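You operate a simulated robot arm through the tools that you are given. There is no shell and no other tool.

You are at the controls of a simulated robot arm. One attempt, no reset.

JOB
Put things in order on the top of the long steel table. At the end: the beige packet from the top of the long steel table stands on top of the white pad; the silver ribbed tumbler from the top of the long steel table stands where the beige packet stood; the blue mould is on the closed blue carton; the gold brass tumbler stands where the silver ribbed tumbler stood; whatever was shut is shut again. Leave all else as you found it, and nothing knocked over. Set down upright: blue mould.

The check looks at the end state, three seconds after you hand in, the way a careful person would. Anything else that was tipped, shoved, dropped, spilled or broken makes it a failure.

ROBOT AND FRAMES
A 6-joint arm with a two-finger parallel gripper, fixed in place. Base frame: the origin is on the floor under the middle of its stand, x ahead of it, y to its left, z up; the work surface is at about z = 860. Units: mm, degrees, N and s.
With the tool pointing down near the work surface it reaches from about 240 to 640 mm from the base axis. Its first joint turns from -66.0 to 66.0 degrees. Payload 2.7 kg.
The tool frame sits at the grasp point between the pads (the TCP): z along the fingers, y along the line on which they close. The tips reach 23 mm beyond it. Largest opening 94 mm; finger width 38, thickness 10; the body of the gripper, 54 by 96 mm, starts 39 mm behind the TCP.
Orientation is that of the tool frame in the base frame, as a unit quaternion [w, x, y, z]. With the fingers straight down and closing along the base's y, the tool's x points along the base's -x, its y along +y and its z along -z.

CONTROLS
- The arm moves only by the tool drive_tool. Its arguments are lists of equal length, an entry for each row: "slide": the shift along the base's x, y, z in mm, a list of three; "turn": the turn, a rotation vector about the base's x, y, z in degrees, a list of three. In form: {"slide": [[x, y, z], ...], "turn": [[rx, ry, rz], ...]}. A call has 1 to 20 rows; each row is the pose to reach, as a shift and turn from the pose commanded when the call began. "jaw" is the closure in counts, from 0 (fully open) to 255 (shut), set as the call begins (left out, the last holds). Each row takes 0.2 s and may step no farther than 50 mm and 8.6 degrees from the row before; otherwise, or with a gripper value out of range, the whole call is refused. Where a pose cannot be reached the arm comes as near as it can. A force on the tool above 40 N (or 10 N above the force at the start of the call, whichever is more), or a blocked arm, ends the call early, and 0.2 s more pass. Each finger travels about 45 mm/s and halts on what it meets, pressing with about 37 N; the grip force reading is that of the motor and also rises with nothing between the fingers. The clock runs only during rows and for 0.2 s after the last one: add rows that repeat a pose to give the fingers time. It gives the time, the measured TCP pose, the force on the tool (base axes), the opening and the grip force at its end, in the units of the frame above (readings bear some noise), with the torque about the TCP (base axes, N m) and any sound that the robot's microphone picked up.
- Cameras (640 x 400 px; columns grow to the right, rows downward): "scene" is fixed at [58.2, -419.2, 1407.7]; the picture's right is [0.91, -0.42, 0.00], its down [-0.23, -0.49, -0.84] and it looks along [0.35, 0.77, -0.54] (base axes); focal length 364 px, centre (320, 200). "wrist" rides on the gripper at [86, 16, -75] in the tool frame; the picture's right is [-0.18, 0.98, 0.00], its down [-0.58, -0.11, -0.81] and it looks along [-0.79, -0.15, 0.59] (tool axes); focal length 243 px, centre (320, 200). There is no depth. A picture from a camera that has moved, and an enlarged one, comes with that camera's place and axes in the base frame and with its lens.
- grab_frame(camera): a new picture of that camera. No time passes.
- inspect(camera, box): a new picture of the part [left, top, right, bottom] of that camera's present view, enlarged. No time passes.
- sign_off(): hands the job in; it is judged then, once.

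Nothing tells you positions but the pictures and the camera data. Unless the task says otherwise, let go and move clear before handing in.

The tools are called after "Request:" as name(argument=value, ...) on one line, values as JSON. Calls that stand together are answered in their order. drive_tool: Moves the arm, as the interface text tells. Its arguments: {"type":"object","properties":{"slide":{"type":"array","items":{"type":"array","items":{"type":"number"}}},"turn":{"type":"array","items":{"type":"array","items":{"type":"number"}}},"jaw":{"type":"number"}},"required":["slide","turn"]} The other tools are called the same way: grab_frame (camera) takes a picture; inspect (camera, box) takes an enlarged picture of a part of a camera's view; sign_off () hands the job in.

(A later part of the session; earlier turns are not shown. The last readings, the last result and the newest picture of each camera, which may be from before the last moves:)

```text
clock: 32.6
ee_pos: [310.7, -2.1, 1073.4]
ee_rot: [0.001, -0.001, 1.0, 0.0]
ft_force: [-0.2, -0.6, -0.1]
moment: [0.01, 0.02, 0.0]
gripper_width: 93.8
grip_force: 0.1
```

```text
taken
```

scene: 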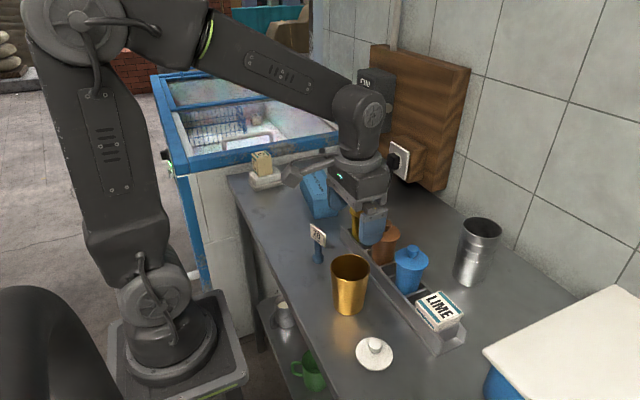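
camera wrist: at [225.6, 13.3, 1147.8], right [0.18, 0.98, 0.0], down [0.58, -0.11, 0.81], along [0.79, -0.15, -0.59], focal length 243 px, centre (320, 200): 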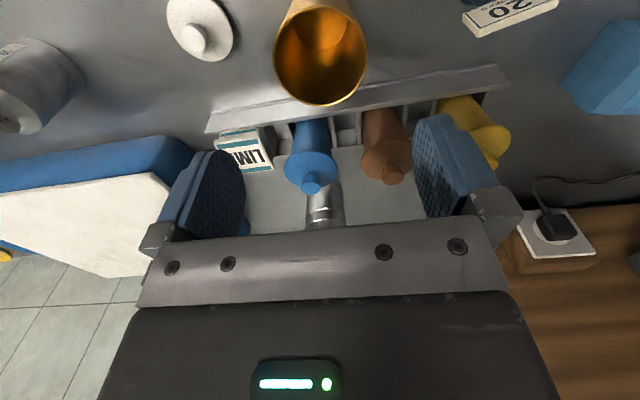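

The packet stands on the pad and the silver tumbler stands upright in its new place. Next I'll measure the gold tumbler, and the blue mould while it's in view.

Request:
inspect(camera="wrist", box=[240, 0, 400, 110])

Request:
inspect(camera="wrist", box=[200, 60, 440, 240])

Request:
inspect(camera="scene", box=[290, 230, 410, 350])

Request:
inspect(camera="scene", box=[240, 130, 310, 200])

```text
3.64 times, centred on (320, 55) of wrist
camera zoom: at [225.6, 13.3, 1147.8], right [0.18, 0.98, 0.0], down [0.58, -0.11, 0.81], along [0.79, -0.15, -0.59], focal length 882 px, centre (320, 727)
```

zoom: 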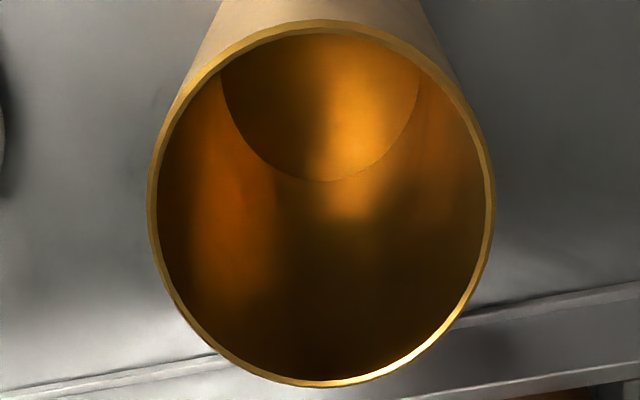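

```text
2.22 times, centred on (320, 150) of wrist
camera zoom: at [225.6, 13.3, 1147.8], right [0.18, 0.98, 0.0], down [0.58, -0.11, 0.81], along [0.79, -0.15, -0.59], focal length 539 px, centre (320, 311)
```

zoom: 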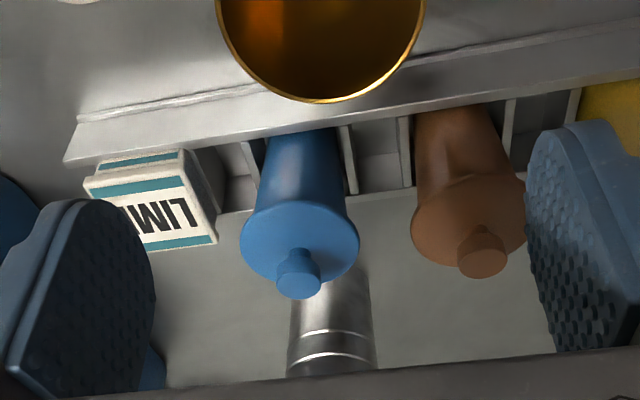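

```text
3.33 times, centred on (350, 290) of scene
camera zoom: at [58.2, -419.2, 1407.7], right [0.91, -0.42, 0.0], down [-0.23, -0.49, -0.84], along [0.35, 0.77, -0.54], focal length 1213 px, centre (220, -100)
```

zoom: 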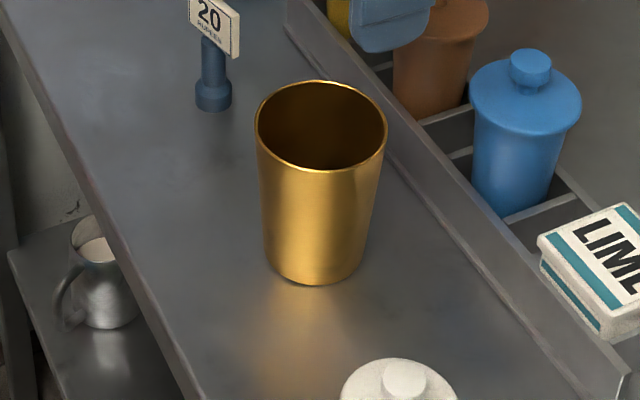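

```text
5.71 times, centred on (275, 165) of scene
camera zoom: at [58.2, -419.2, 1407.7], right [0.91, -0.42, 0.0], down [-0.23, -0.49, -0.84], along [0.35, 0.77, -0.54], focal length 2080 px, centre (577, 400)
```

zoom: 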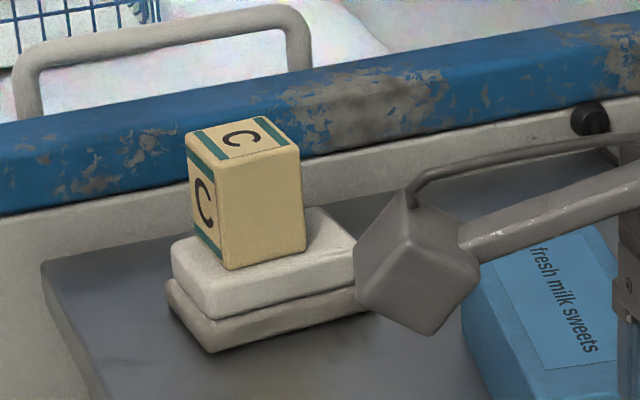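

The gold tumbler is empty and centred at about (310.6, -2.2), with the rim at z≈957 — directly under the tool. I'll descend around it.

Request:
drive_tool(slide=[[0, 0, -35], [0, 0, -70], [0, 0, -90], [0, 0, -90]], turn=[[0, 0, 0], [0, 0, 0], [0, 0, 0], [0, 0, 0]])

Request:
grab_frame(camera="wrist")

```text
clock: 33.6
ee_pos: [310.1, -1.8, 981.8]
ee_rot: [0.001, -0.002, 1.0, 0.0]
ft_force: [0.0, -0.2, 0.5]
moment: [0.02, 0.0, 0.0]
gripper_width: 93.9
grip_force: 0.2
```

```text
taken
camera wrist: at [224.8, 12.6, 1057.0], right [0.18, 0.98, 0.0], down [0.58, -0.11, 0.81], along [0.79, -0.15, -0.59], focal length 243 px, centre (320, 200)
```

wrist: 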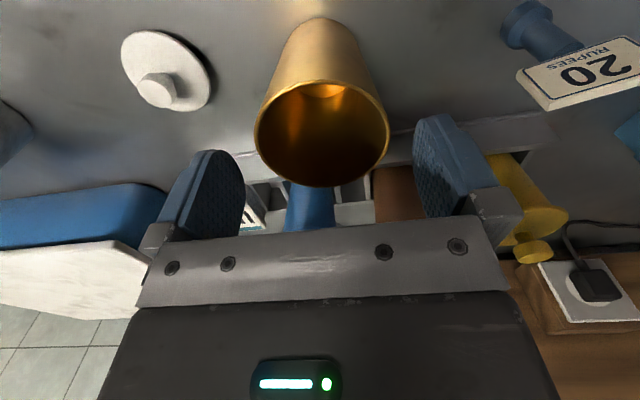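

Still centred. I'll descend the last 55 mm.

Request:
drive_tool(slide=[[0, -0.5, -20], [0, -0.5, -40], [0, -0.5, -54], [0, -0.5, -54]], turn=[[0, 0, 0], [0, 0, 0], [0, 0, 0], [0, 0, 0]])

Request:
grab_frame(camera="wrist")

Request:
inspect(camera="scene", box=[290, 200, 410, 350])

```text
clock: 34.6
ee_pos: [311.7, -4.0, 927.4]
ee_rot: [0.0, -0.001, 1.0, 0.0]
ft_force: [0.2, 0.8, -1.3]
moment: [-0.02, -0.02, 0.01]
gripper_width: 94.1
grip_force: 0.0
```

```text
taken
camera wrist: at [225.6, 11.2, 1002.4], right [0.18, 0.98, 0.0], down [0.58, -0.11, 0.81], along [0.79, -0.15, -0.59], focal length 243 px, centre (320, 200)
```

wrist: 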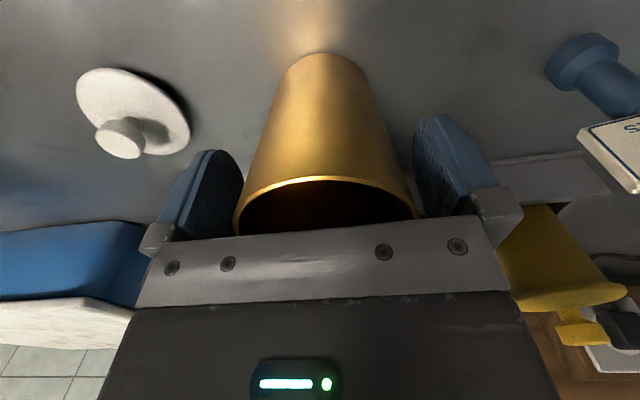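

```text
2.67 times, centred on (350, 275) of scene
camera zoom: at [58.2, -419.2, 1407.7], right [0.91, -0.42, 0.0], down [-0.23, -0.49, -0.84], along [0.35, 0.77, -0.54], focal length 971 px, centre (240, 0)
```

zoom: 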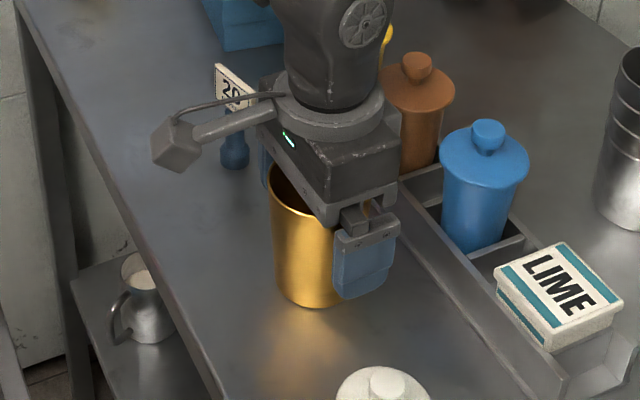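

The fingers straddle the gold tumbler cleanly, so I'll close.

Request:
drive_tool(slide=[[0, 0, 0], [0, 0, 0], [0, 0, 0], [0, 0, 0]], turn=[[0, 0, 0], [0, 0, 0], [0, 0, 0], [0, 0, 0]], jaw=255)

Request:
grab_frame(camera="wrist")

```text
clock: 35.6
ee_pos: [310.0, -5.4, 928.0]
ee_rot: [-0.001, -0.001, 1.0, 0.001]
ft_force: [-0.8, 0.3, -0.4]
moment: [-0.01, 0.0, 0.04]
gripper_width: 69.2
grip_force: 37.3
```

```text
taken
camera wrist: at [225.6, 11.2, 1002.6], right [0.18, 0.98, 0.0], down [0.58, -0.11, 0.81], along [0.79, -0.15, -0.59], focal length 243 px, centre (320, 200)
```

wrist: 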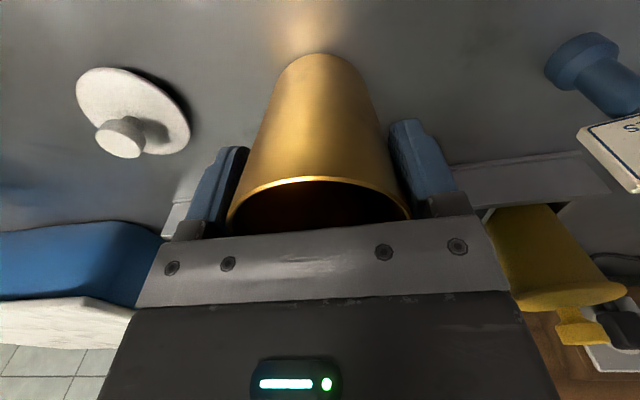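

The gold tumbler is gripped at 69 mm. I'll lift it gently and check that it holds.

Request:
drive_tool(slide=[[0, 0, 4], [0, 0, 15], [0, 0, 50], [0, 0, 95], [0, 0, 140], [0, 0, 182], [0, 0, 182]], turn=[[0, 0, 0], [0, 0, 0], [0, 0, 0], [0, 0, 0], [0, 0, 0], [0, 0, 0], [0, 0, 0]])

Request:
grab_frame(camera="wrist")

Request:
grab_frame(camera="scene")

```text
clock: 37.2
ee_pos: [310.2, -3.9, 1109.5]
ee_rot: [0.001, -0.001, 1.0, -0.001]
ft_force: [0.6, -0.5, -1.5]
moment: [0.01, 0.0, 0.0]
gripper_width: 69.3
grip_force: 37.3
```

```text
taken
camera wrist: at [225.2, 12.4, 1184.3], right [0.18, 0.98, 0.0], down [0.58, -0.11, 0.81], along [0.79, -0.15, -0.59], focal length 243 px, centre (320, 200)
```

wrist: 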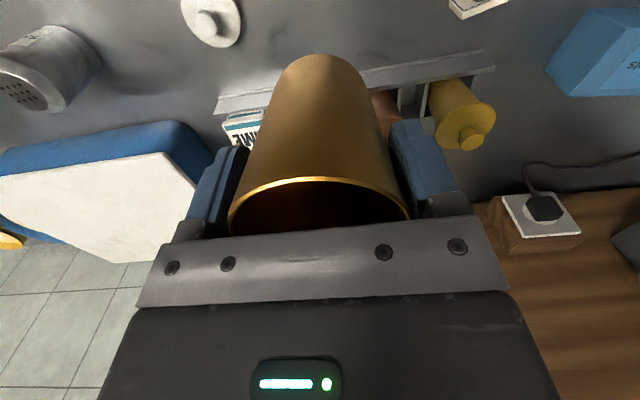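

```text
taken
```

scene: 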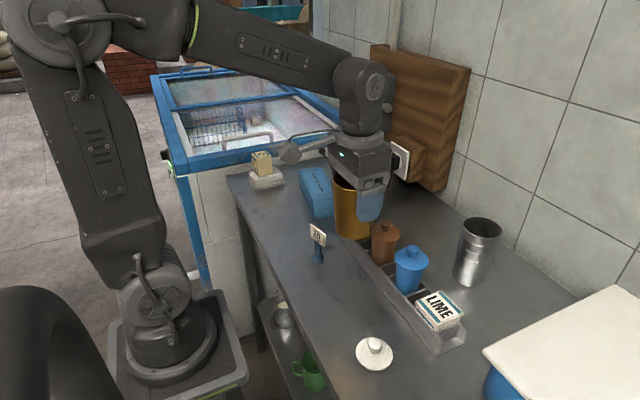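

The tumbler holds steady. I'll carry it over the rack at height, then lower toward the silver tumbler's old spot at (573.5, 136).

Request:
drive_tool(slide=[[38, 20, 0], [76, 40, 0], [114, 60, 0], [152, 80, 0], [188, 99, -10], [220, 116, -25], [245, 130, -40], [263.3, 139.4, -58], [263.3, 139.4, -58]], turn=[[0, 0, 0], [0, 0, 0], [0, 0, 0], [0, 0, 0], [0, 0, 0], [0, 0, 0], [0, 0, 0], [0, 0, 0], [0, 0, 0]])

Request:
grab_frame(camera="wrist")

Request:
grab_frame(camera="scene")

```text
clock: 39.2
ee_pos: [573.5, 135.1, 1050.9]
ee_rot: [0.0, -0.002, 1.0, 0.001]
ft_force: [0.4, -0.1, -0.7]
moment: [0.0, -0.01, 0.0]
gripper_width: 69.4
grip_force: 36.7
```

```text
taken
camera wrist: at [488.4, 150.8, 1126.2], right [0.18, 0.98, 0.0], down [0.58, -0.11, 0.81], along [0.79, -0.15, -0.59], focal length 243 px, centre (320, 200)
```

wrist: 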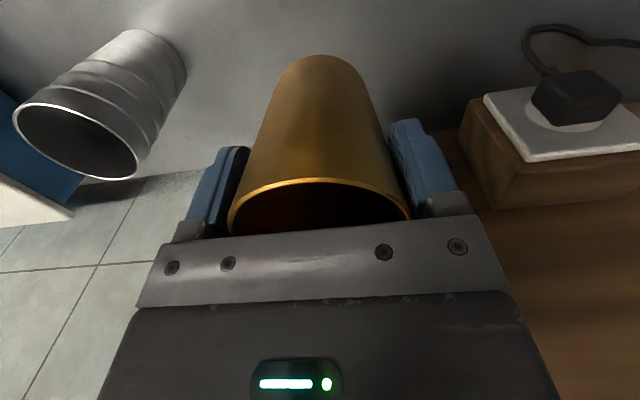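

```text
taken
```

scene: 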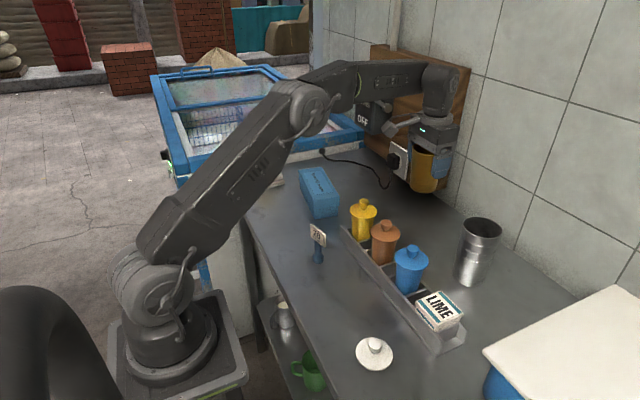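

The gold tumbler is above the target. I'll lower it to just above the table.

Request:
drive_tool(slide=[[0, 0, -35], [0, 0, -70], [0, 0, -100], [0, 0, -115], [0, 0, -119], [0, 0, -119]], turn=[[0, 0, 0], [0, 0, 0], [0, 0, 0], [0, 0, 0], [0, 0, 0], [0, 0, 0]])

Request:
drive_tool(slide=[[0, 0, -1], [0, 0, -2], [0, 0, -2]], turn=[[0, 0, 0], [0, 0, 0], [0, 0, 0]])

Request:
inspect(camera="scene", box=[370, 130, 480, 250])

```text
clock: 40.6
ee_pos: [572.9, 135.5, 931.3]
ee_rot: [0.001, 0.0, 1.0, 0.0]
ft_force: [0.2, -0.3, -0.6]
moment: [-0.05, -0.01, 0.0]
gripper_width: 69.5
grip_force: 37.2
```

```text
clock: 41.4
ee_pos: [573.4, 134.8, 930.8]
ee_rot: [0.001, -0.001, 1.0, 0.0]
ft_force: [0.2, 0.2, -0.8]
moment: [0.0, 0.0, 0.04]
gripper_width: 69.1
grip_force: 37.2
```

```text
3.33 times, centred on (425, 190) of scene
camera zoom: at [58.2, -419.2, 1407.7], right [0.91, -0.42, 0.0], down [-0.23, -0.49, -0.84], along [0.35, 0.77, -0.54], focal length 1213 px, centre (-30, 233)
```

zoom: 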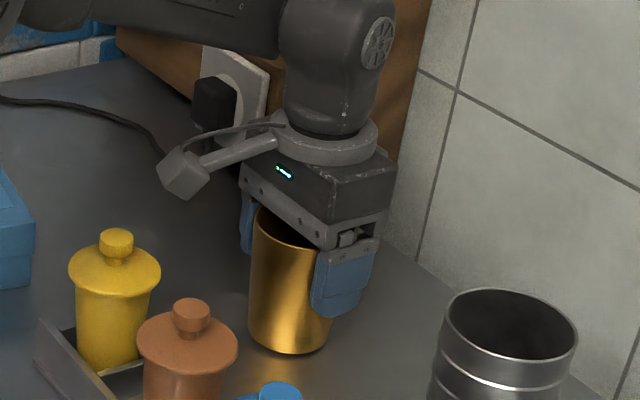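

The base lines up with where the silver tumbler stood. I'll continue the gentle touch-down.

Request:
drive_tool(slide=[[0, 0, -1], [0, 0, -1], [0, 0, -1]], turn=[[0, 0, 0], [0, 0, 0], [0, 0, 0]])

Request:
drive_tool(slide=[[0, 0, -1], [0, 0, -1], [0, 0, -1]], turn=[[0, 0, 0], [0, 0, 0], [0, 0, 0]])

```text
clock: 42.2
ee_pos: [573.1, 134.8, 928.5]
ee_rot: [0.0, -0.001, 1.0, 0.0]
ft_force: [0.0, 0.2, -1.1]
moment: [-0.01, 0.01, 0.04]
gripper_width: 69.2
grip_force: 37.4
```

```text
clock: 43.0
ee_pos: [572.2, 136.6, 928.1]
ee_rot: [0.0, -0.002, 1.0, 0.0]
ft_force: [0.4, 1.2, -0.6]
moment: [0.0, -0.03, -0.01]
gripper_width: 69.0
grip_force: 36.8
```

Request:
drive_tool(slide=[[0, 0, -1], [0, 0, -1], [0, 0, -1]], turn=[[0, 0, 0], [0, 0, 0], [0, 0, 0]])

```text
clock: 43.8
ee_pos: [572.6, 136.0, 928.0]
ee_rot: [0.001, -0.001, 1.0, 0.0]
ft_force: [0.0, 0.7, 3.0]
moment: [-0.07, 0.06, 0.01]
gripper_width: 69.1
grip_force: 36.7
```

The force reading shows contact, so the gold tumbler is on the table. I'll open the jaw.

Request:
drive_tool(slide=[[0, 0, 0], [0, 0, 0], [0, 0, 0], [0, 0, 0]], turn=[[0, 0, 0], [0, 0, 0], [0, 0, 0], [0, 0, 0]], jaw=0)

Request:
grab_frame(camera="wrist")

```text
clock: 44.8
ee_pos: [572.8, 136.2, 926.7]
ee_rot: [0.0, -0.002, 1.0, 0.0]
ft_force: [1.0, 0.9, 0.2]
moment: [0.02, -0.02, -0.01]
gripper_width: 94.1
grip_force: 0.1
```

```text
taken
camera wrist: at [487.8, 151.3, 1001.9], right [0.18, 0.98, 0.0], down [0.58, -0.11, 0.81], along [0.79, -0.15, -0.59], focal length 243 px, centre (320, 200)
```

wrist: 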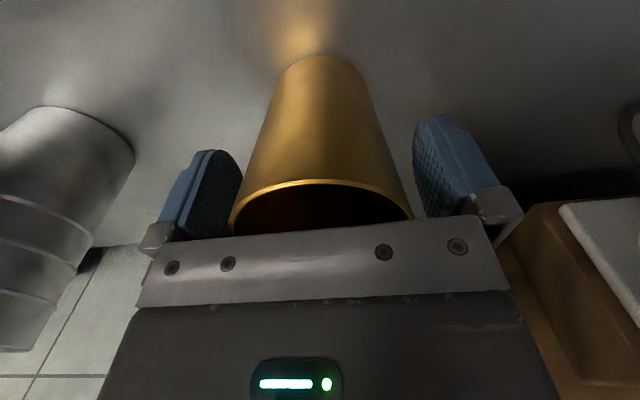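

The gold tumbler is released and upright. I'll lift clear and go above the blue mould.

Request:
drive_tool(slide=[[0, 0, 20], [0, 0, 60], [0, 0, 100], [0, 0, 130], [-30, -33, 135], [-60, -66, 145], [-90, -99, 160], [-120, -132, 175], [-150, -165, 185], [-153, -170, 185], [-153, -170, 185]], turn=[[0, 0, 0], [0, 0, 0], [0, 0, 0], [0, 0, 0], [0, 0, 0], [0, 0, 0], [0, 0, 0], [0, 0, 0], [0, 0, 0], [0, 0, 0], [0, 0, 0]])

Request:
grab_frame(camera="wrist")

Request:
grab_frame(camera="scene")

```text
clock: 47.2
ee_pos: [420.0, -33.8, 1112.5]
ee_rot: [0.001, -0.001, 1.0, -0.001]
ft_force: [-0.7, -0.2, 0.1]
moment: [0.01, -0.01, 0.0]
gripper_width: 94.0
grip_force: 0.1
```

```text
taken
camera wrist: at [335.3, -19.1, 1186.4], right [0.18, 0.98, 0.0], down [0.58, -0.11, 0.81], along [0.79, -0.15, -0.59], focal length 243 px, centre (320, 200)
```

wrist: 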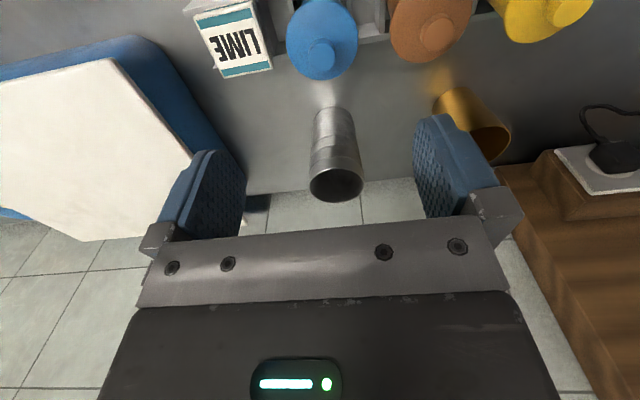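

```text
taken
```

scene: 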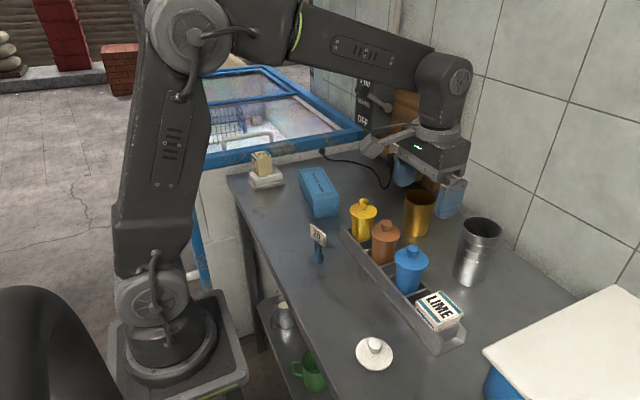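

Both tumblers stand in their places. Next I'll measure the blue mould in the rack.

Request:
inspect(camera="wrist", box=[250, 0, 410, 100])

Request:
inspect(camera="scene", box=[370, 220, 460, 320])

```text
4.00 times, centred on (330, 50) of wrist
camera zoom: at [335.3, -19.1, 1186.4], right [0.18, 0.98, 0.0], down [0.58, -0.11, 0.81], along [0.79, -0.15, -0.59], focal length 970 px, centre (280, 800)
```

zoom: 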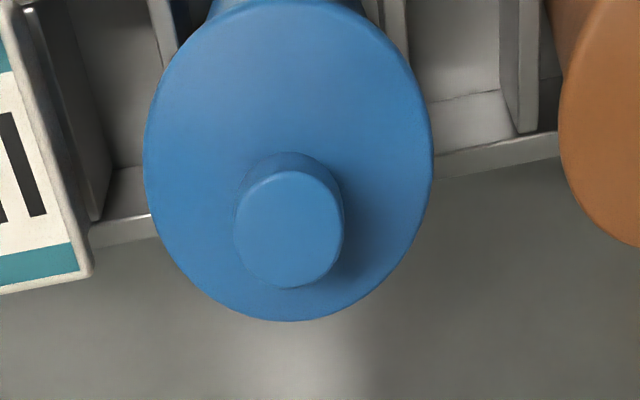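

```text
4.00 times, centred on (415, 270) of scene
camera zoom: at [58.2, -419.2, 1407.7], right [0.91, -0.42, 0.0], down [-0.23, -0.49, -0.84], along [0.35, 0.77, -0.54], focal length 1456 px, centre (-60, -80)
```

zoom: 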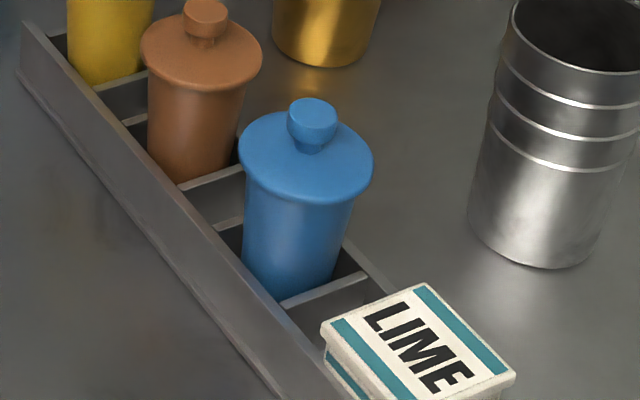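

The lid disk is centred at about (425, -34) at z≈951, and the knob top is at about 974. I'll look closely at how lid and body join before choosing a grip.

Request:
inspect(camera="scene", box=[392, 240, 432, 300])

Request:
inspect(camera="scene", box=[350, 190, 410, 250])

Request:
inspect(camera="scene", box=[350, 330, 400, 375])

Request:
inspect(camera="scene", box=[410, 280, 480, 360])

```text
6.67 times, centred on (412, 270) of scene
camera zoom: at [58.2, -419.2, 1407.7], right [0.91, -0.42, 0.0], down [-0.23, -0.49, -0.84], along [0.35, 0.77, -0.54], focal length 2427 px, centre (-293, -267)
```

zoom: 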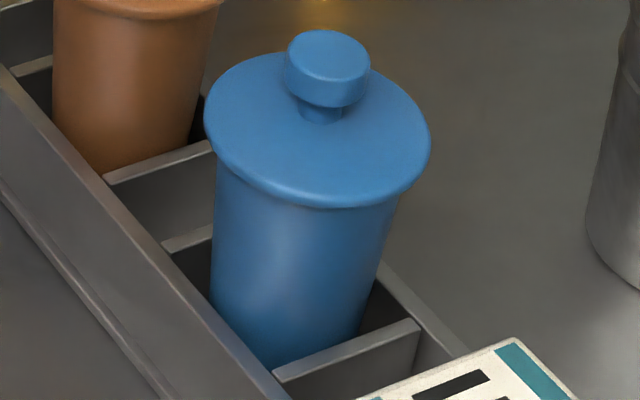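

```text
6.67 times, centred on (380, 220) of scene
camera zoom: at [58.2, -419.2, 1407.7], right [0.91, -0.42, 0.0], down [-0.23, -0.49, -0.84], along [0.35, 0.77, -0.54], focal length 2427 px, centre (-80, 67)
```

zoom: 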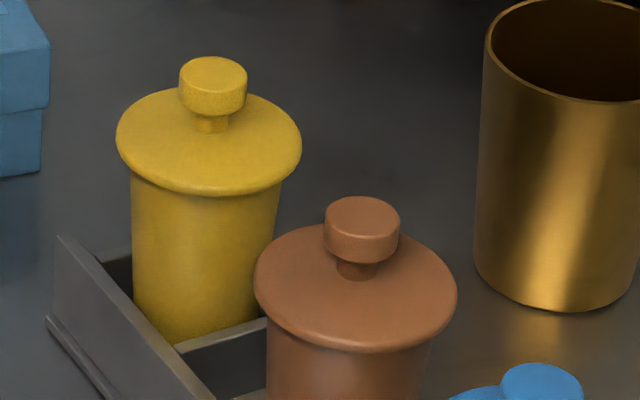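

```text
8.89 times, centred on (375, 352) of scene
camera zoom: at [58.2, -419.2, 1407.7], right [0.91, -0.42, 0.0], down [-0.23, -0.49, -0.84], along [0.35, 0.77, -0.54], focal length 3236 px, centre (-169, -1156)
```

zoom: 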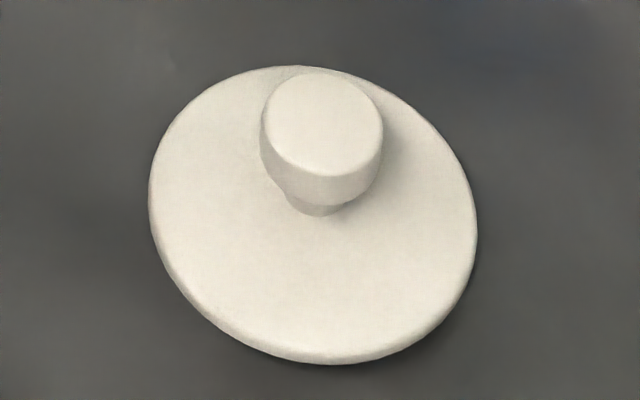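

```text
5.00 times, centred on (445, 320) of scene
camera zoom: at [58.2, -419.2, 1407.7], right [0.91, -0.42, 0.0], down [-0.23, -0.49, -0.84], along [0.35, 0.77, -0.54], focal length 1820 px, centre (-305, -400)
```

zoom: 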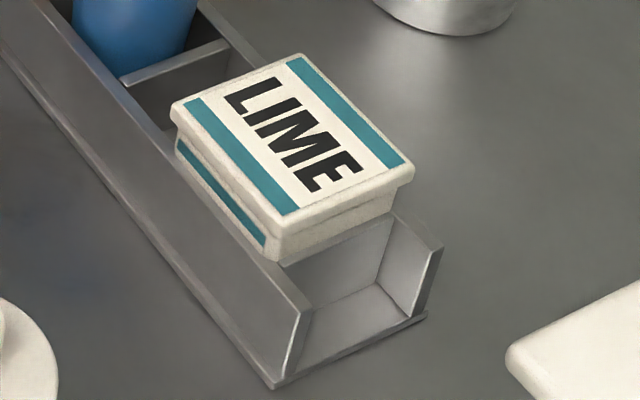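

The mould has a lid with a knob, and the loose white lid suggests lids may be separate pieces. I'll go lower to measure the knob, then grip it and test-lift a few millimetres to see whether the body comes along.

Request:
drive_tool(slide=[[2, 0, -35], [4.8, 0.3, -70], [4.8, 0.3, -80], [4.8, 0.3, -80]], turn=[[0, 0, 0], [0, 0, 0], [0, 0, 0], [0, 0, 0]], jaw=80)

Request:
grab_frame(camera="wrist")

Request:
inspect(camera="wrist", box=[240, 0, 400, 180])

Request:
inspect(camera="scene", box=[370, 180, 460, 320])

```text
clock: 48.2
ee_pos: [426.7, -35.0, 1031.5]
ee_rot: [0.001, 0.0, 1.0, -0.001]
ft_force: [0.0, 0.2, 0.5]
moment: [-0.01, -0.02, 0.01]
gripper_width: 64.1
grip_force: 0.0
```

```text
taken
camera wrist: at [341.4, -18.7, 1107.1], right [0.18, 0.98, 0.0], down [0.58, -0.11, 0.81], along [0.79, -0.15, -0.59], focal length 243 px, centre (320, 200)
```

wrist: 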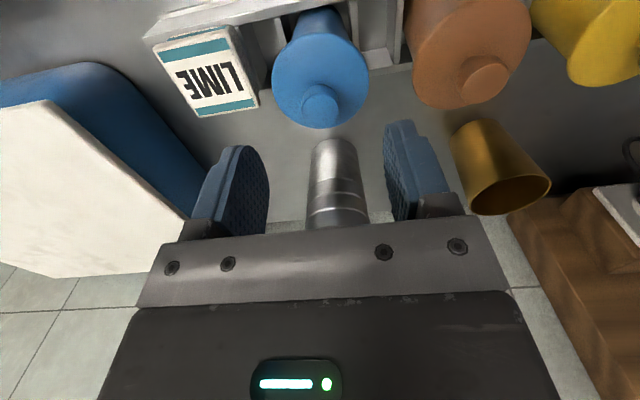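

```text
2.22 times, centred on (320, 90) of wrist
camera zoom: at [341.4, -18.7, 1107.1], right [0.18, 0.98, 0.0], down [0.58, -0.11, 0.81], along [0.79, -0.15, -0.59], focal length 539 px, centre (320, 444)
```

zoom: 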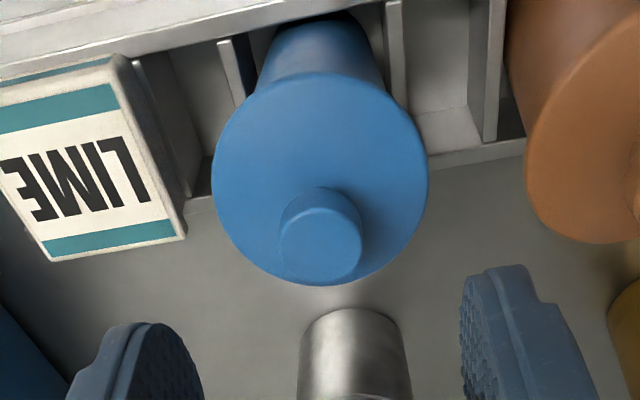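

```text
2.86 times, centred on (415, 250) of scene
camera zoom: at [58.2, -419.2, 1407.7], right [0.91, -0.42, 0.0], down [-0.23, -0.49, -0.84], along [0.35, 0.77, -0.54], focal length 1040 px, centre (49, 57)
```

zoom: 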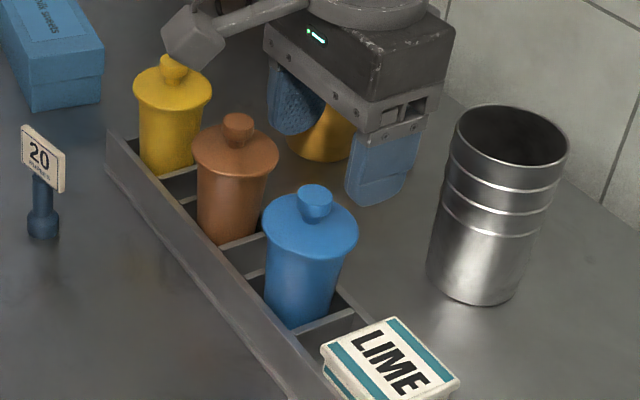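

The knob is right under the tool at (427, -35). I'll lower so the tips stop just above the lid disk.

Request:
drive_tool(slide=[[0, 0, -20], [0, 0, -40], [0, 0, -48], [0, 0, -48]], turn=[[0, 0, 0], [0, 0, 0], [0, 0, 0], [0, 0, 0]])

Request:
grab_frame(camera="wrist")

Request:
inspect(camera="scene", box=[370, 200, 460, 320])

```text
clock: 49.2
ee_pos: [425.5, -34.2, 983.3]
ee_rot: [0.001, 0.0, 1.0, 0.0]
ft_force: [0.4, 0.3, -0.5]
moment: [0.04, 0.01, -0.01]
gripper_width: 64.4
grip_force: 0.1
```

```text
taken
camera wrist: at [339.2, -18.8, 1059.0], right [0.18, 0.98, 0.0], down [0.58, -0.11, 0.81], along [0.79, -0.15, -0.59], focal length 243 px, centre (320, 200)
```

wrist: 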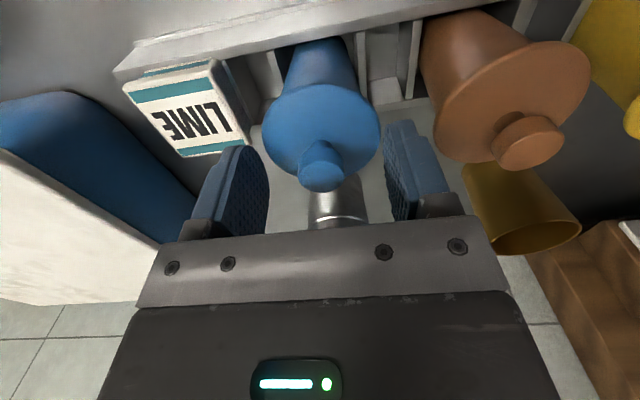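

```text
3.33 times, centred on (415, 260) of scene
camera zoom: at [58.2, -419.2, 1407.7], right [0.91, -0.42, 0.0], down [-0.23, -0.49, -0.84], along [0.35, 0.77, -0.54], focal length 1213 px, centre (3, 0)
```

zoom: 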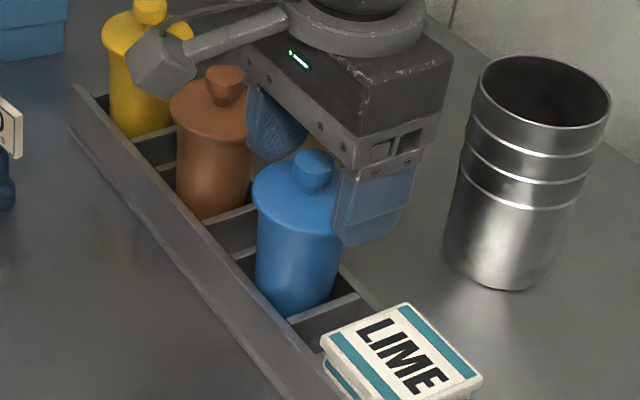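

The knob sits between the pads with the tips a few millimetres above the disk. I'll go down 2 mm and close on the knob.

Request:
drive_tool(slide=[[1, -0.3, -2], [1, -0.3, -2]], turn=[[0, 0, 0], [0, 0, 0]])

Request:
drive_tool(slide=[[0, 0, 0], [0, 0, 0], [0, 0, 0], [0, 0, 0], [0, 0, 0]], turn=[[0, 0, 0], [0, 0, 0], [0, 0, 0], [0, 0, 0], [0, 0, 0]], jaw=255)

Request:
grab_frame(camera="wrist")

Request:
inspect(camera="scene", box=[370, 200, 460, 320])

```text
clock: 49.8
ee_pos: [425.9, -33.7, 982.8]
ee_rot: [0.001, -0.001, 1.0, 0.0]
ft_force: [-0.2, 1.2, -0.3]
moment: [0.01, -0.02, 0.0]
gripper_width: 64.7
grip_force: 0.1
```

```text
clock: 51.0
ee_pos: [427.0, -32.8, 983.9]
ee_rot: [0.004, -0.002, 1.0, 0.0]
ft_force: [0.7, 6.2, 32.4]
moment: [0.22, 0.11, -0.07]
gripper_width: 19.7
grip_force: 37.2
```

```text
taken
camera wrist: at [341.1, -18.1, 1059.1], right [0.18, 0.98, 0.0], down [0.57, -0.11, 0.81], along [0.8, -0.15, -0.58], focal length 243 px, centre (320, 200)
```

wrist: 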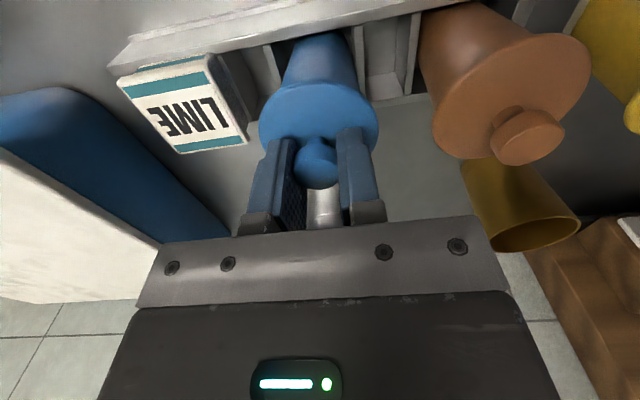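

```text
3.33 times, centred on (415, 260) of scene
camera zoom: at [57.7, -419.0, 1407.8], right [0.91, -0.42, 0.0], down [-0.23, -0.49, -0.84], along [0.35, 0.77, -0.54], focal length 1213 px, centre (3, 0)
```

zoom: 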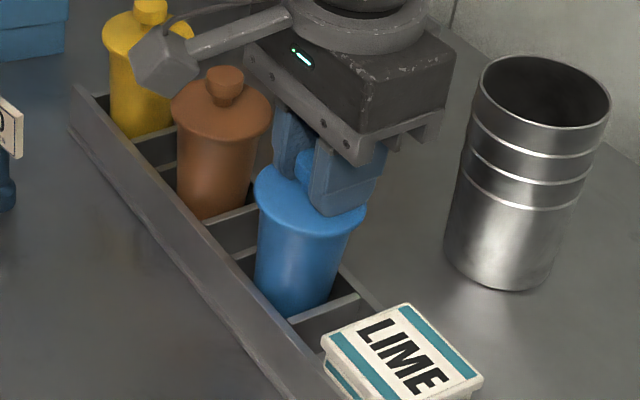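

It's gripped at 19.7 mm, but the tips are pressing on the disk with about 30 N. I'll ease up a little to relieve that.

Request:
drive_tool(slide=[[0, 0, 1], [0, 0, 1], [0, 0, 1]], turn=[[0, 0, 0], [0, 0, 0], [0, 0, 0]])

Request:
drive_tool(slide=[[0, 0, 1], [0, 0, 1], [0, 0, 1]], turn=[[0, 0, 0], [0, 0, 0], [0, 0, 0]])

Request:
inspect(camera="scene", box=[390, 210, 440, 300])

```text
clock: 51.8
ee_pos: [427.6, -34.5, 985.1]
ee_rot: [0.003, 0.0, 1.0, 0.0]
ft_force: [0.6, 8.8, 32.2]
moment: [0.49, 0.1, -0.06]
gripper_width: 19.6
grip_force: 37.0
```

```text
clock: 52.6
ee_pos: [426.1, -33.7, 984.5]
ee_rot: [0.002, -0.001, 1.0, 0.0]
ft_force: [3.1, 5.7, 22.7]
moment: [0.32, -0.26, 0.01]
gripper_width: 19.4
grip_force: 36.8
```

```text
4.44 times, centred on (415, 255) of scene
camera zoom: at [57.9, -419.0, 1407.8], right [0.91, -0.42, 0.0], down [-0.23, -0.49, -0.84], along [0.35, 0.77, -0.54], focal length 1618 px, centre (-102, -44)
```

zoom: 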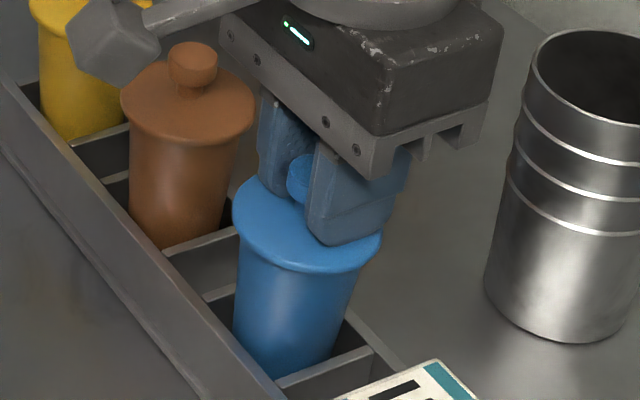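

The force is dropping. I'll keep easing upward a millimetre at a time.

Request:
drive_tool(slide=[[0, 0, 1], [0, 0, 1.5], [0, 0, 1.5]], turn=[[0, 0, 0], [0, 0, 0], [0, 0, 0]])

Request:
drive_tool(slide=[[0, 0, 1], [0, 0, 1.5], [0, 0, 1.5]], turn=[[0, 0, 0], [0, 0, 0], [0, 0, 0]])

Request:
inspect(camera="scene", box=[390, 210, 440, 300])

```text
clock: 53.4
ee_pos: [424.8, -33.9, 984.8]
ee_rot: [-0.001, -0.001, 1.0, 0.0]
ft_force: [2.3, 2.3, 7.2]
moment: [0.09, -0.26, 0.05]
gripper_width: 19.6
grip_force: 37.3
```

```text
clock: 54.2
ee_pos: [426.6, -35.2, 987.1]
ee_rot: [0.0, -0.001, 1.0, 0.0]
ft_force: [-0.6, -0.2, -0.9]
moment: [0.07, -0.02, -0.03]
gripper_width: 19.4
grip_force: 36.8
```

```text
4.44 times, centred on (415, 255) of scene
camera zoom: at [58.2, -419.2, 1407.7], right [0.91, -0.42, 0.0], down [-0.23, -0.49, -0.84], along [0.35, 0.77, -0.54], focal length 1618 px, centre (-102, -44)
```

zoom: 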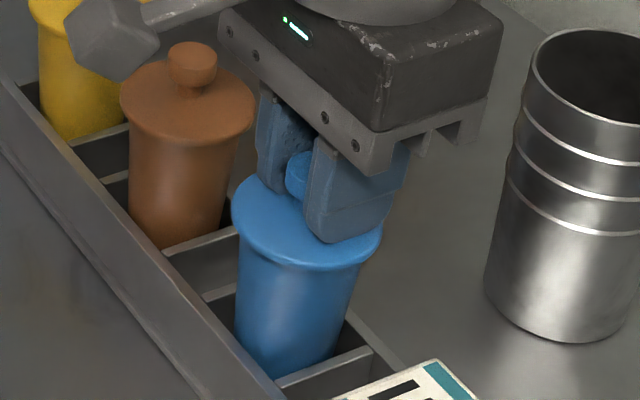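

The force is now about zero. I'll lift 6 mm more and see whether the body rises with the lid.

Request:
drive_tool(slide=[[0, 0, 2], [0, 0, 4], [0, 0, 6], [0, 0, 6]], turn=[[0, 0, 0], [0, 0, 0], [0, 0, 0], [0, 0, 0]])

Request:
inspect(camera="scene", box=[390, 210, 440, 300])

Request:
grab_frame(camera="wrist")

```text
clock: 55.2
ee_pos: [425.9, -34.8, 993.5]
ee_rot: [0.001, -0.001, 1.0, 0.001]
ft_force: [0.2, 0.5, -0.6]
moment: [0.02, -0.04, -0.01]
gripper_width: 19.6
grip_force: 37.1
```

```text
4.44 times, centred on (415, 255) of scene
camera zoom: at [58.2, -419.2, 1407.7], right [0.91, -0.42, 0.0], down [-0.23, -0.49, -0.84], along [0.35, 0.77, -0.54], focal length 1618 px, centre (-102, -44)
```

zoom: 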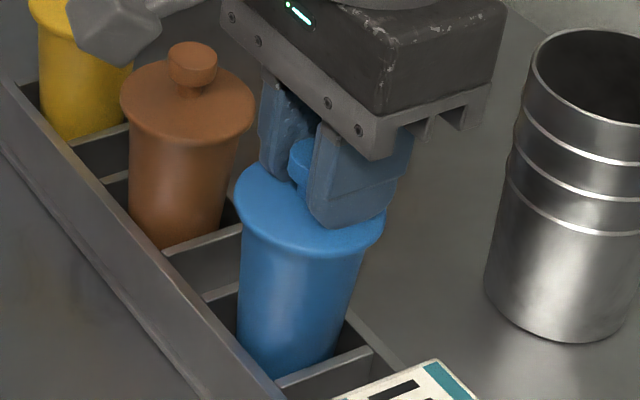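

```text
taken
camera wrist: at [341.0, -18.8, 1068.1], right [0.18, 0.98, 0.0], down [0.58, -0.11, 0.81], along [0.79, -0.15, -0.59], focal length 243 px, centre (320, 200)
```

wrist: 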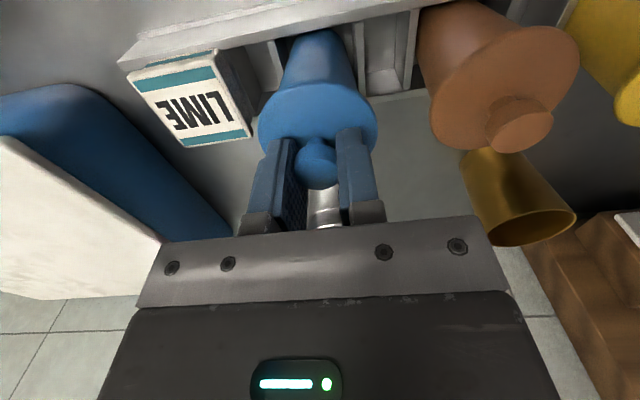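

The disk rose about 6 mm and no gap has opened under it so far. I'll lift another 14 mm to be sure.

Request:
drive_tool(slide=[[0, 0, 5], [0, 0, 10], [0, 0, 14], [0, 0, 14]], turn=[[0, 0, 0], [0, 0, 0], [0, 0, 0], [0, 0, 0]])

Request:
inspect(camera="scene", box=[390, 210, 440, 300])

Request:
inspect(camera="wrist", box=[220, 0, 420, 200])

```text
clock: 56.2
ee_pos: [426.0, -35.0, 1006.2]
ee_rot: [0.001, -0.001, 1.0, 0.0]
ft_force: [0.6, 0.4, -1.5]
moment: [0.01, -0.02, -0.01]
gripper_width: 19.4
grip_force: 36.8
```

```text
4.44 times, centred on (415, 255) of scene
camera zoom: at [58.2, -419.2, 1407.7], right [0.91, -0.42, 0.0], down [-0.23, -0.49, -0.84], along [0.35, 0.77, -0.54], focal length 1618 px, centre (-102, -44)
```

zoom: 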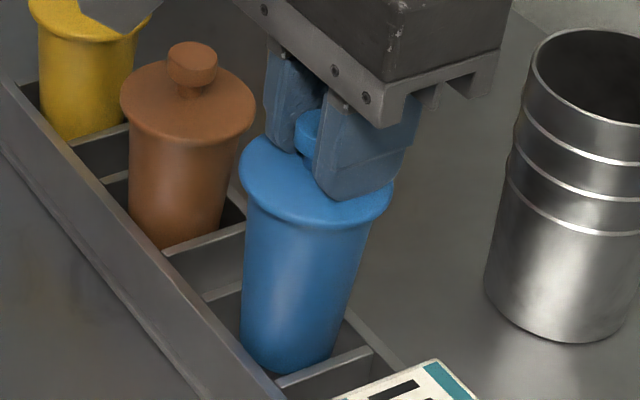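

```text
2.00 times, centred on (320, 100) of wrist
camera zoom: at [341.6, -18.7, 1082.8], right [0.18, 0.98, 0.0], down [0.58, -0.11, 0.81], along [0.79, -0.15, -0.59], focal length 485 px, centre (320, 400)
```

zoom: 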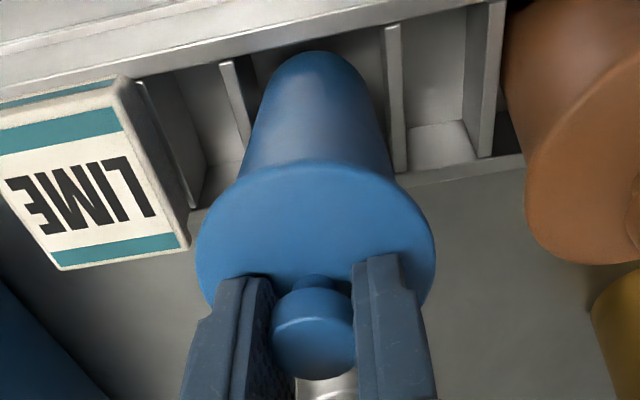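

The bottom of the body has risen too, so lid and body are one piece and the knob grip works. I'll lift it out of the rack and carry it around in front of the other moulds to view the carton.

Request:
drive_tool(slide=[[0, 0, 25], [0, 0, 55], [0, 0, 85], [0, 0, 109], [-20, 15, 109], [-45, 35, 109], [-70, 60, 109], [-85, 92, 109], [-90, 125, 109], [-92, 158, 109], [-92, 190, 109], [-92, 220, 109], [-92, 235, 109], [-92, 235, 109]], turn=[[0, 0, 0], [0, 0, 0], [0, 0, 0], [0, 0, 0], [0, 0, 0], [0, 0, 0], [0, 0, 0], [0, 0, 0], [0, 0, 0], [0, 0, 0], [0, 0, 0], [0, 0, 0], [0, 0, 0], [0, 0, 0]])

Request:
grab_frame(camera="wrist")

Request:
grab_frame(camera="scene")

```text
clock: 59.2
ee_pos: [333.9, 201.9, 1115.6]
ee_rot: [0.0, -0.002, 1.0, 0.0]
ft_force: [-0.8, 0.3, -1.0]
moment: [0.02, -0.01, 0.0]
gripper_width: 19.4
grip_force: 36.7
```

```text
taken
camera wrist: at [248.3, 217.3, 1191.3], right [0.18, 0.98, 0.0], down [0.58, -0.11, 0.81], along [0.79, -0.15, -0.59], focal length 243 px, centre (320, 200)
```

wrist: 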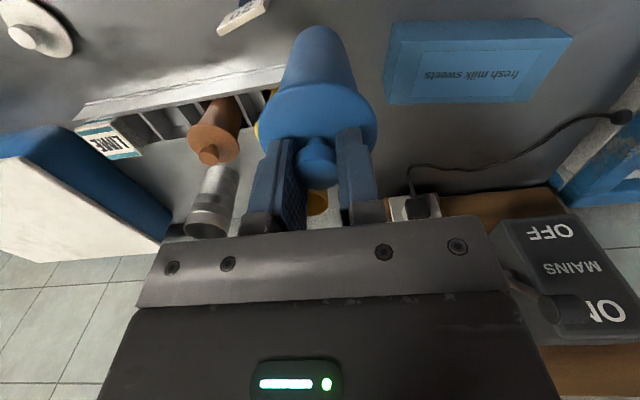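

```text
taken
```

scene: 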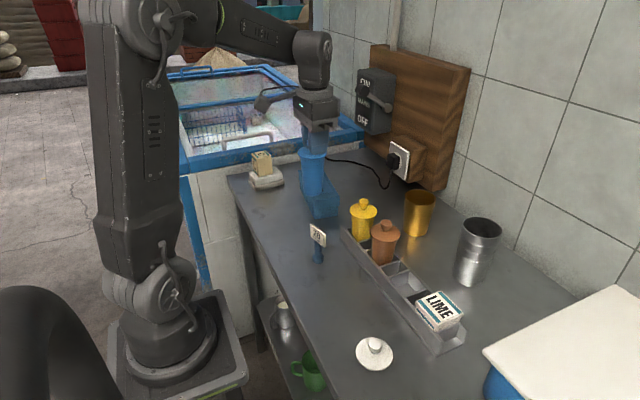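

The mould hangs upright and the carton is in clear view. I'll zoom in on the carton.

Request:
inspect(camera="wrist", box=[370, 0, 610, 130])

Request:
inspect(camera="wrist", box=[220, 0, 420, 220])

Request:
inspect(camera="scene", box=[270, 80, 360, 230])

```text
2.67 times, centred on (490, 65) of wrist
camera zoom: at [248.3, 217.3, 1191.3], right [0.18, 0.98, 0.0], down [0.58, -0.11, 0.81], along [0.79, -0.15, -0.59], focal length 647 px, centre (-133, 560)
```

zoom: 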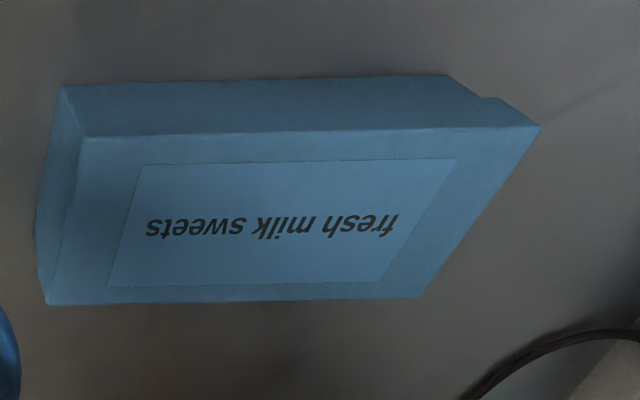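

```text
1.82 times, centred on (320, 110) of wrist
camera zoom: at [248.3, 217.3, 1191.3], right [0.18, 0.98, 0.0], down [0.58, -0.11, 0.81], along [0.79, -0.15, -0.59], focal length 441 px, centre (320, 364)
```

zoom: 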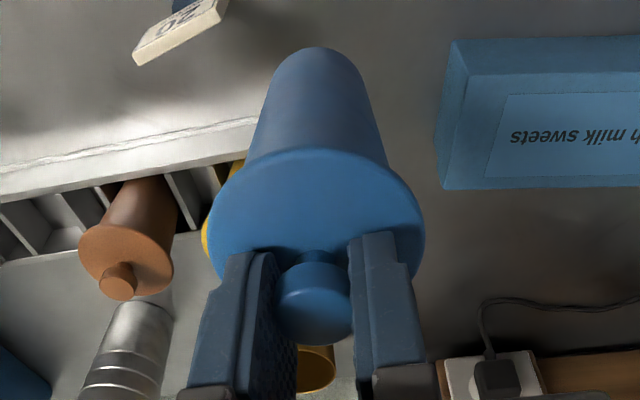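

```text
2.67 times, centred on (315, 155) of scene
camera zoom: at [58.2, -419.2, 1407.7], right [0.91, -0.42, 0.0], down [-0.23, -0.49, -0.84], along [0.35, 0.77, -0.54], focal length 971 px, centre (333, 320)
```

zoom: 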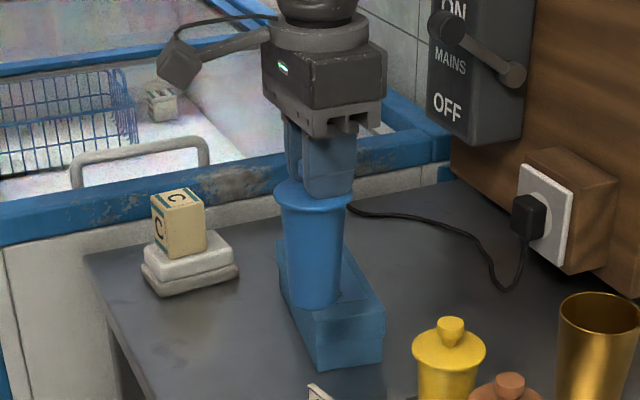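

The carton top is at z≈914 with its centre near (415, 359), about 70 × 172 mm. I'll carry the mould over the middle of it, staying well above.

Request:
drive_tool(slide=[[12, 24, -6], [28, 54, -14], [44, 86, -22], [60, 117, -30], [72, 141, -35], [79, 154, -38], [80.7, 157.5, -40], [80.7, 157.5, -40]], turn=[[0, 0, 0], [0, 0, 0], [0, 0, 0], [0, 0, 0], [0, 0, 0], [0, 0, 0], [0, 0, 0], [0, 0, 0]])

Request:
grab_frame(camera="wrist")

Request:
inspect(camera="scene", box=[270, 100, 390, 240])

```text
clock: 61.0
ee_pos: [415.6, 358.7, 1074.9]
ee_rot: [0.0, -0.001, 1.0, 0.001]
ft_force: [0.3, -0.2, -1.5]
moment: [-0.04, -0.02, -0.01]
gripper_width: 19.5
grip_force: 37.3
```

```text
taken
camera wrist: at [329.6, 373.9, 1151.0], right [0.18, 0.98, 0.0], down [0.58, -0.11, 0.81], along [0.79, -0.15, -0.59], focal length 243 px, centre (320, 200)
```

wrist: 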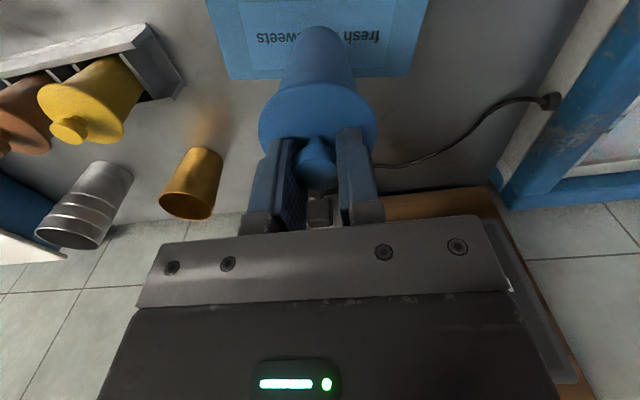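

```text
2.86 times, centred on (330, 170) of scene
camera zoom: at [58.2, -419.2, 1407.7], right [0.91, -0.42, 0.0], down [-0.23, -0.49, -0.84], along [0.35, 0.77, -0.54], focal length 1040 px, centre (291, 286)
```

zoom: 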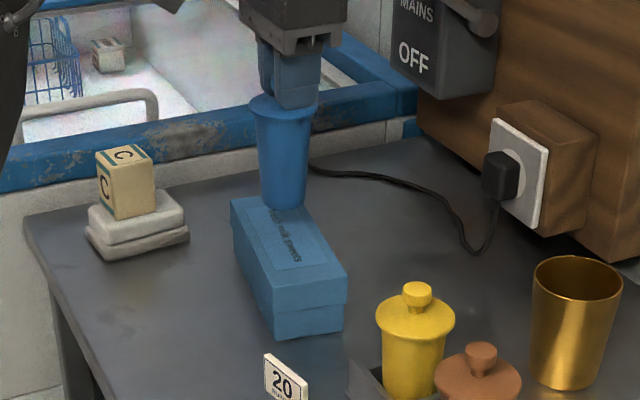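

The mould is over the carton. I'll lower it toward the lid and then feel for contact.

Request:
drive_tool(slide=[[0, 0, -12], [0, 0, -24], [0, 0, -31], [0, 0, -33], [0, 0, -33]], turn=[[0, 0, 0], [0, 0, 0], [0, 0, 0], [0, 0, 0], [0, 0, 0]])

Request:
inspect(camera="scene", box=[280, 120, 370, 230])

Request:
grab_frame(camera="wrist")

```text
clock: 62.2
ee_pos: [413.7, 357.4, 1042.6]
ee_rot: [0.001, -0.001, 1.0, 0.0]
ft_force: [0.3, -0.4, -1.4]
moment: [0.01, -0.04, -0.01]
gripper_width: 19.5
grip_force: 37.2
```

```text
3.64 times, centred on (325, 175) of scene
camera zoom: at [58.2, -419.2, 1407.7], right [0.91, -0.42, 0.0], down [-0.23, -0.49, -0.84], along [0.35, 0.77, -0.54], focal length 1324 px, centre (302, 291)
```

zoom: 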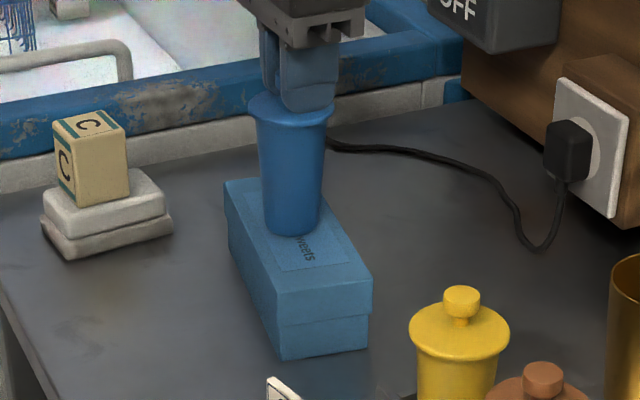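

```text
taken
camera wrist: at [329.0, 373.2, 1117.5], right [0.18, 0.98, 0.0], down [0.58, -0.11, 0.81], along [0.79, -0.15, -0.59], focal length 243 px, centre (320, 200)
```

wrist: 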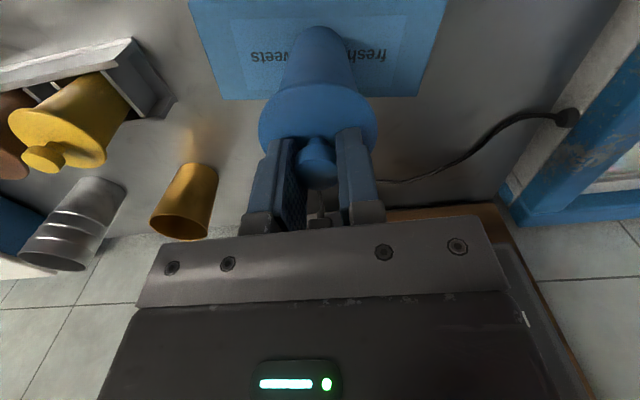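

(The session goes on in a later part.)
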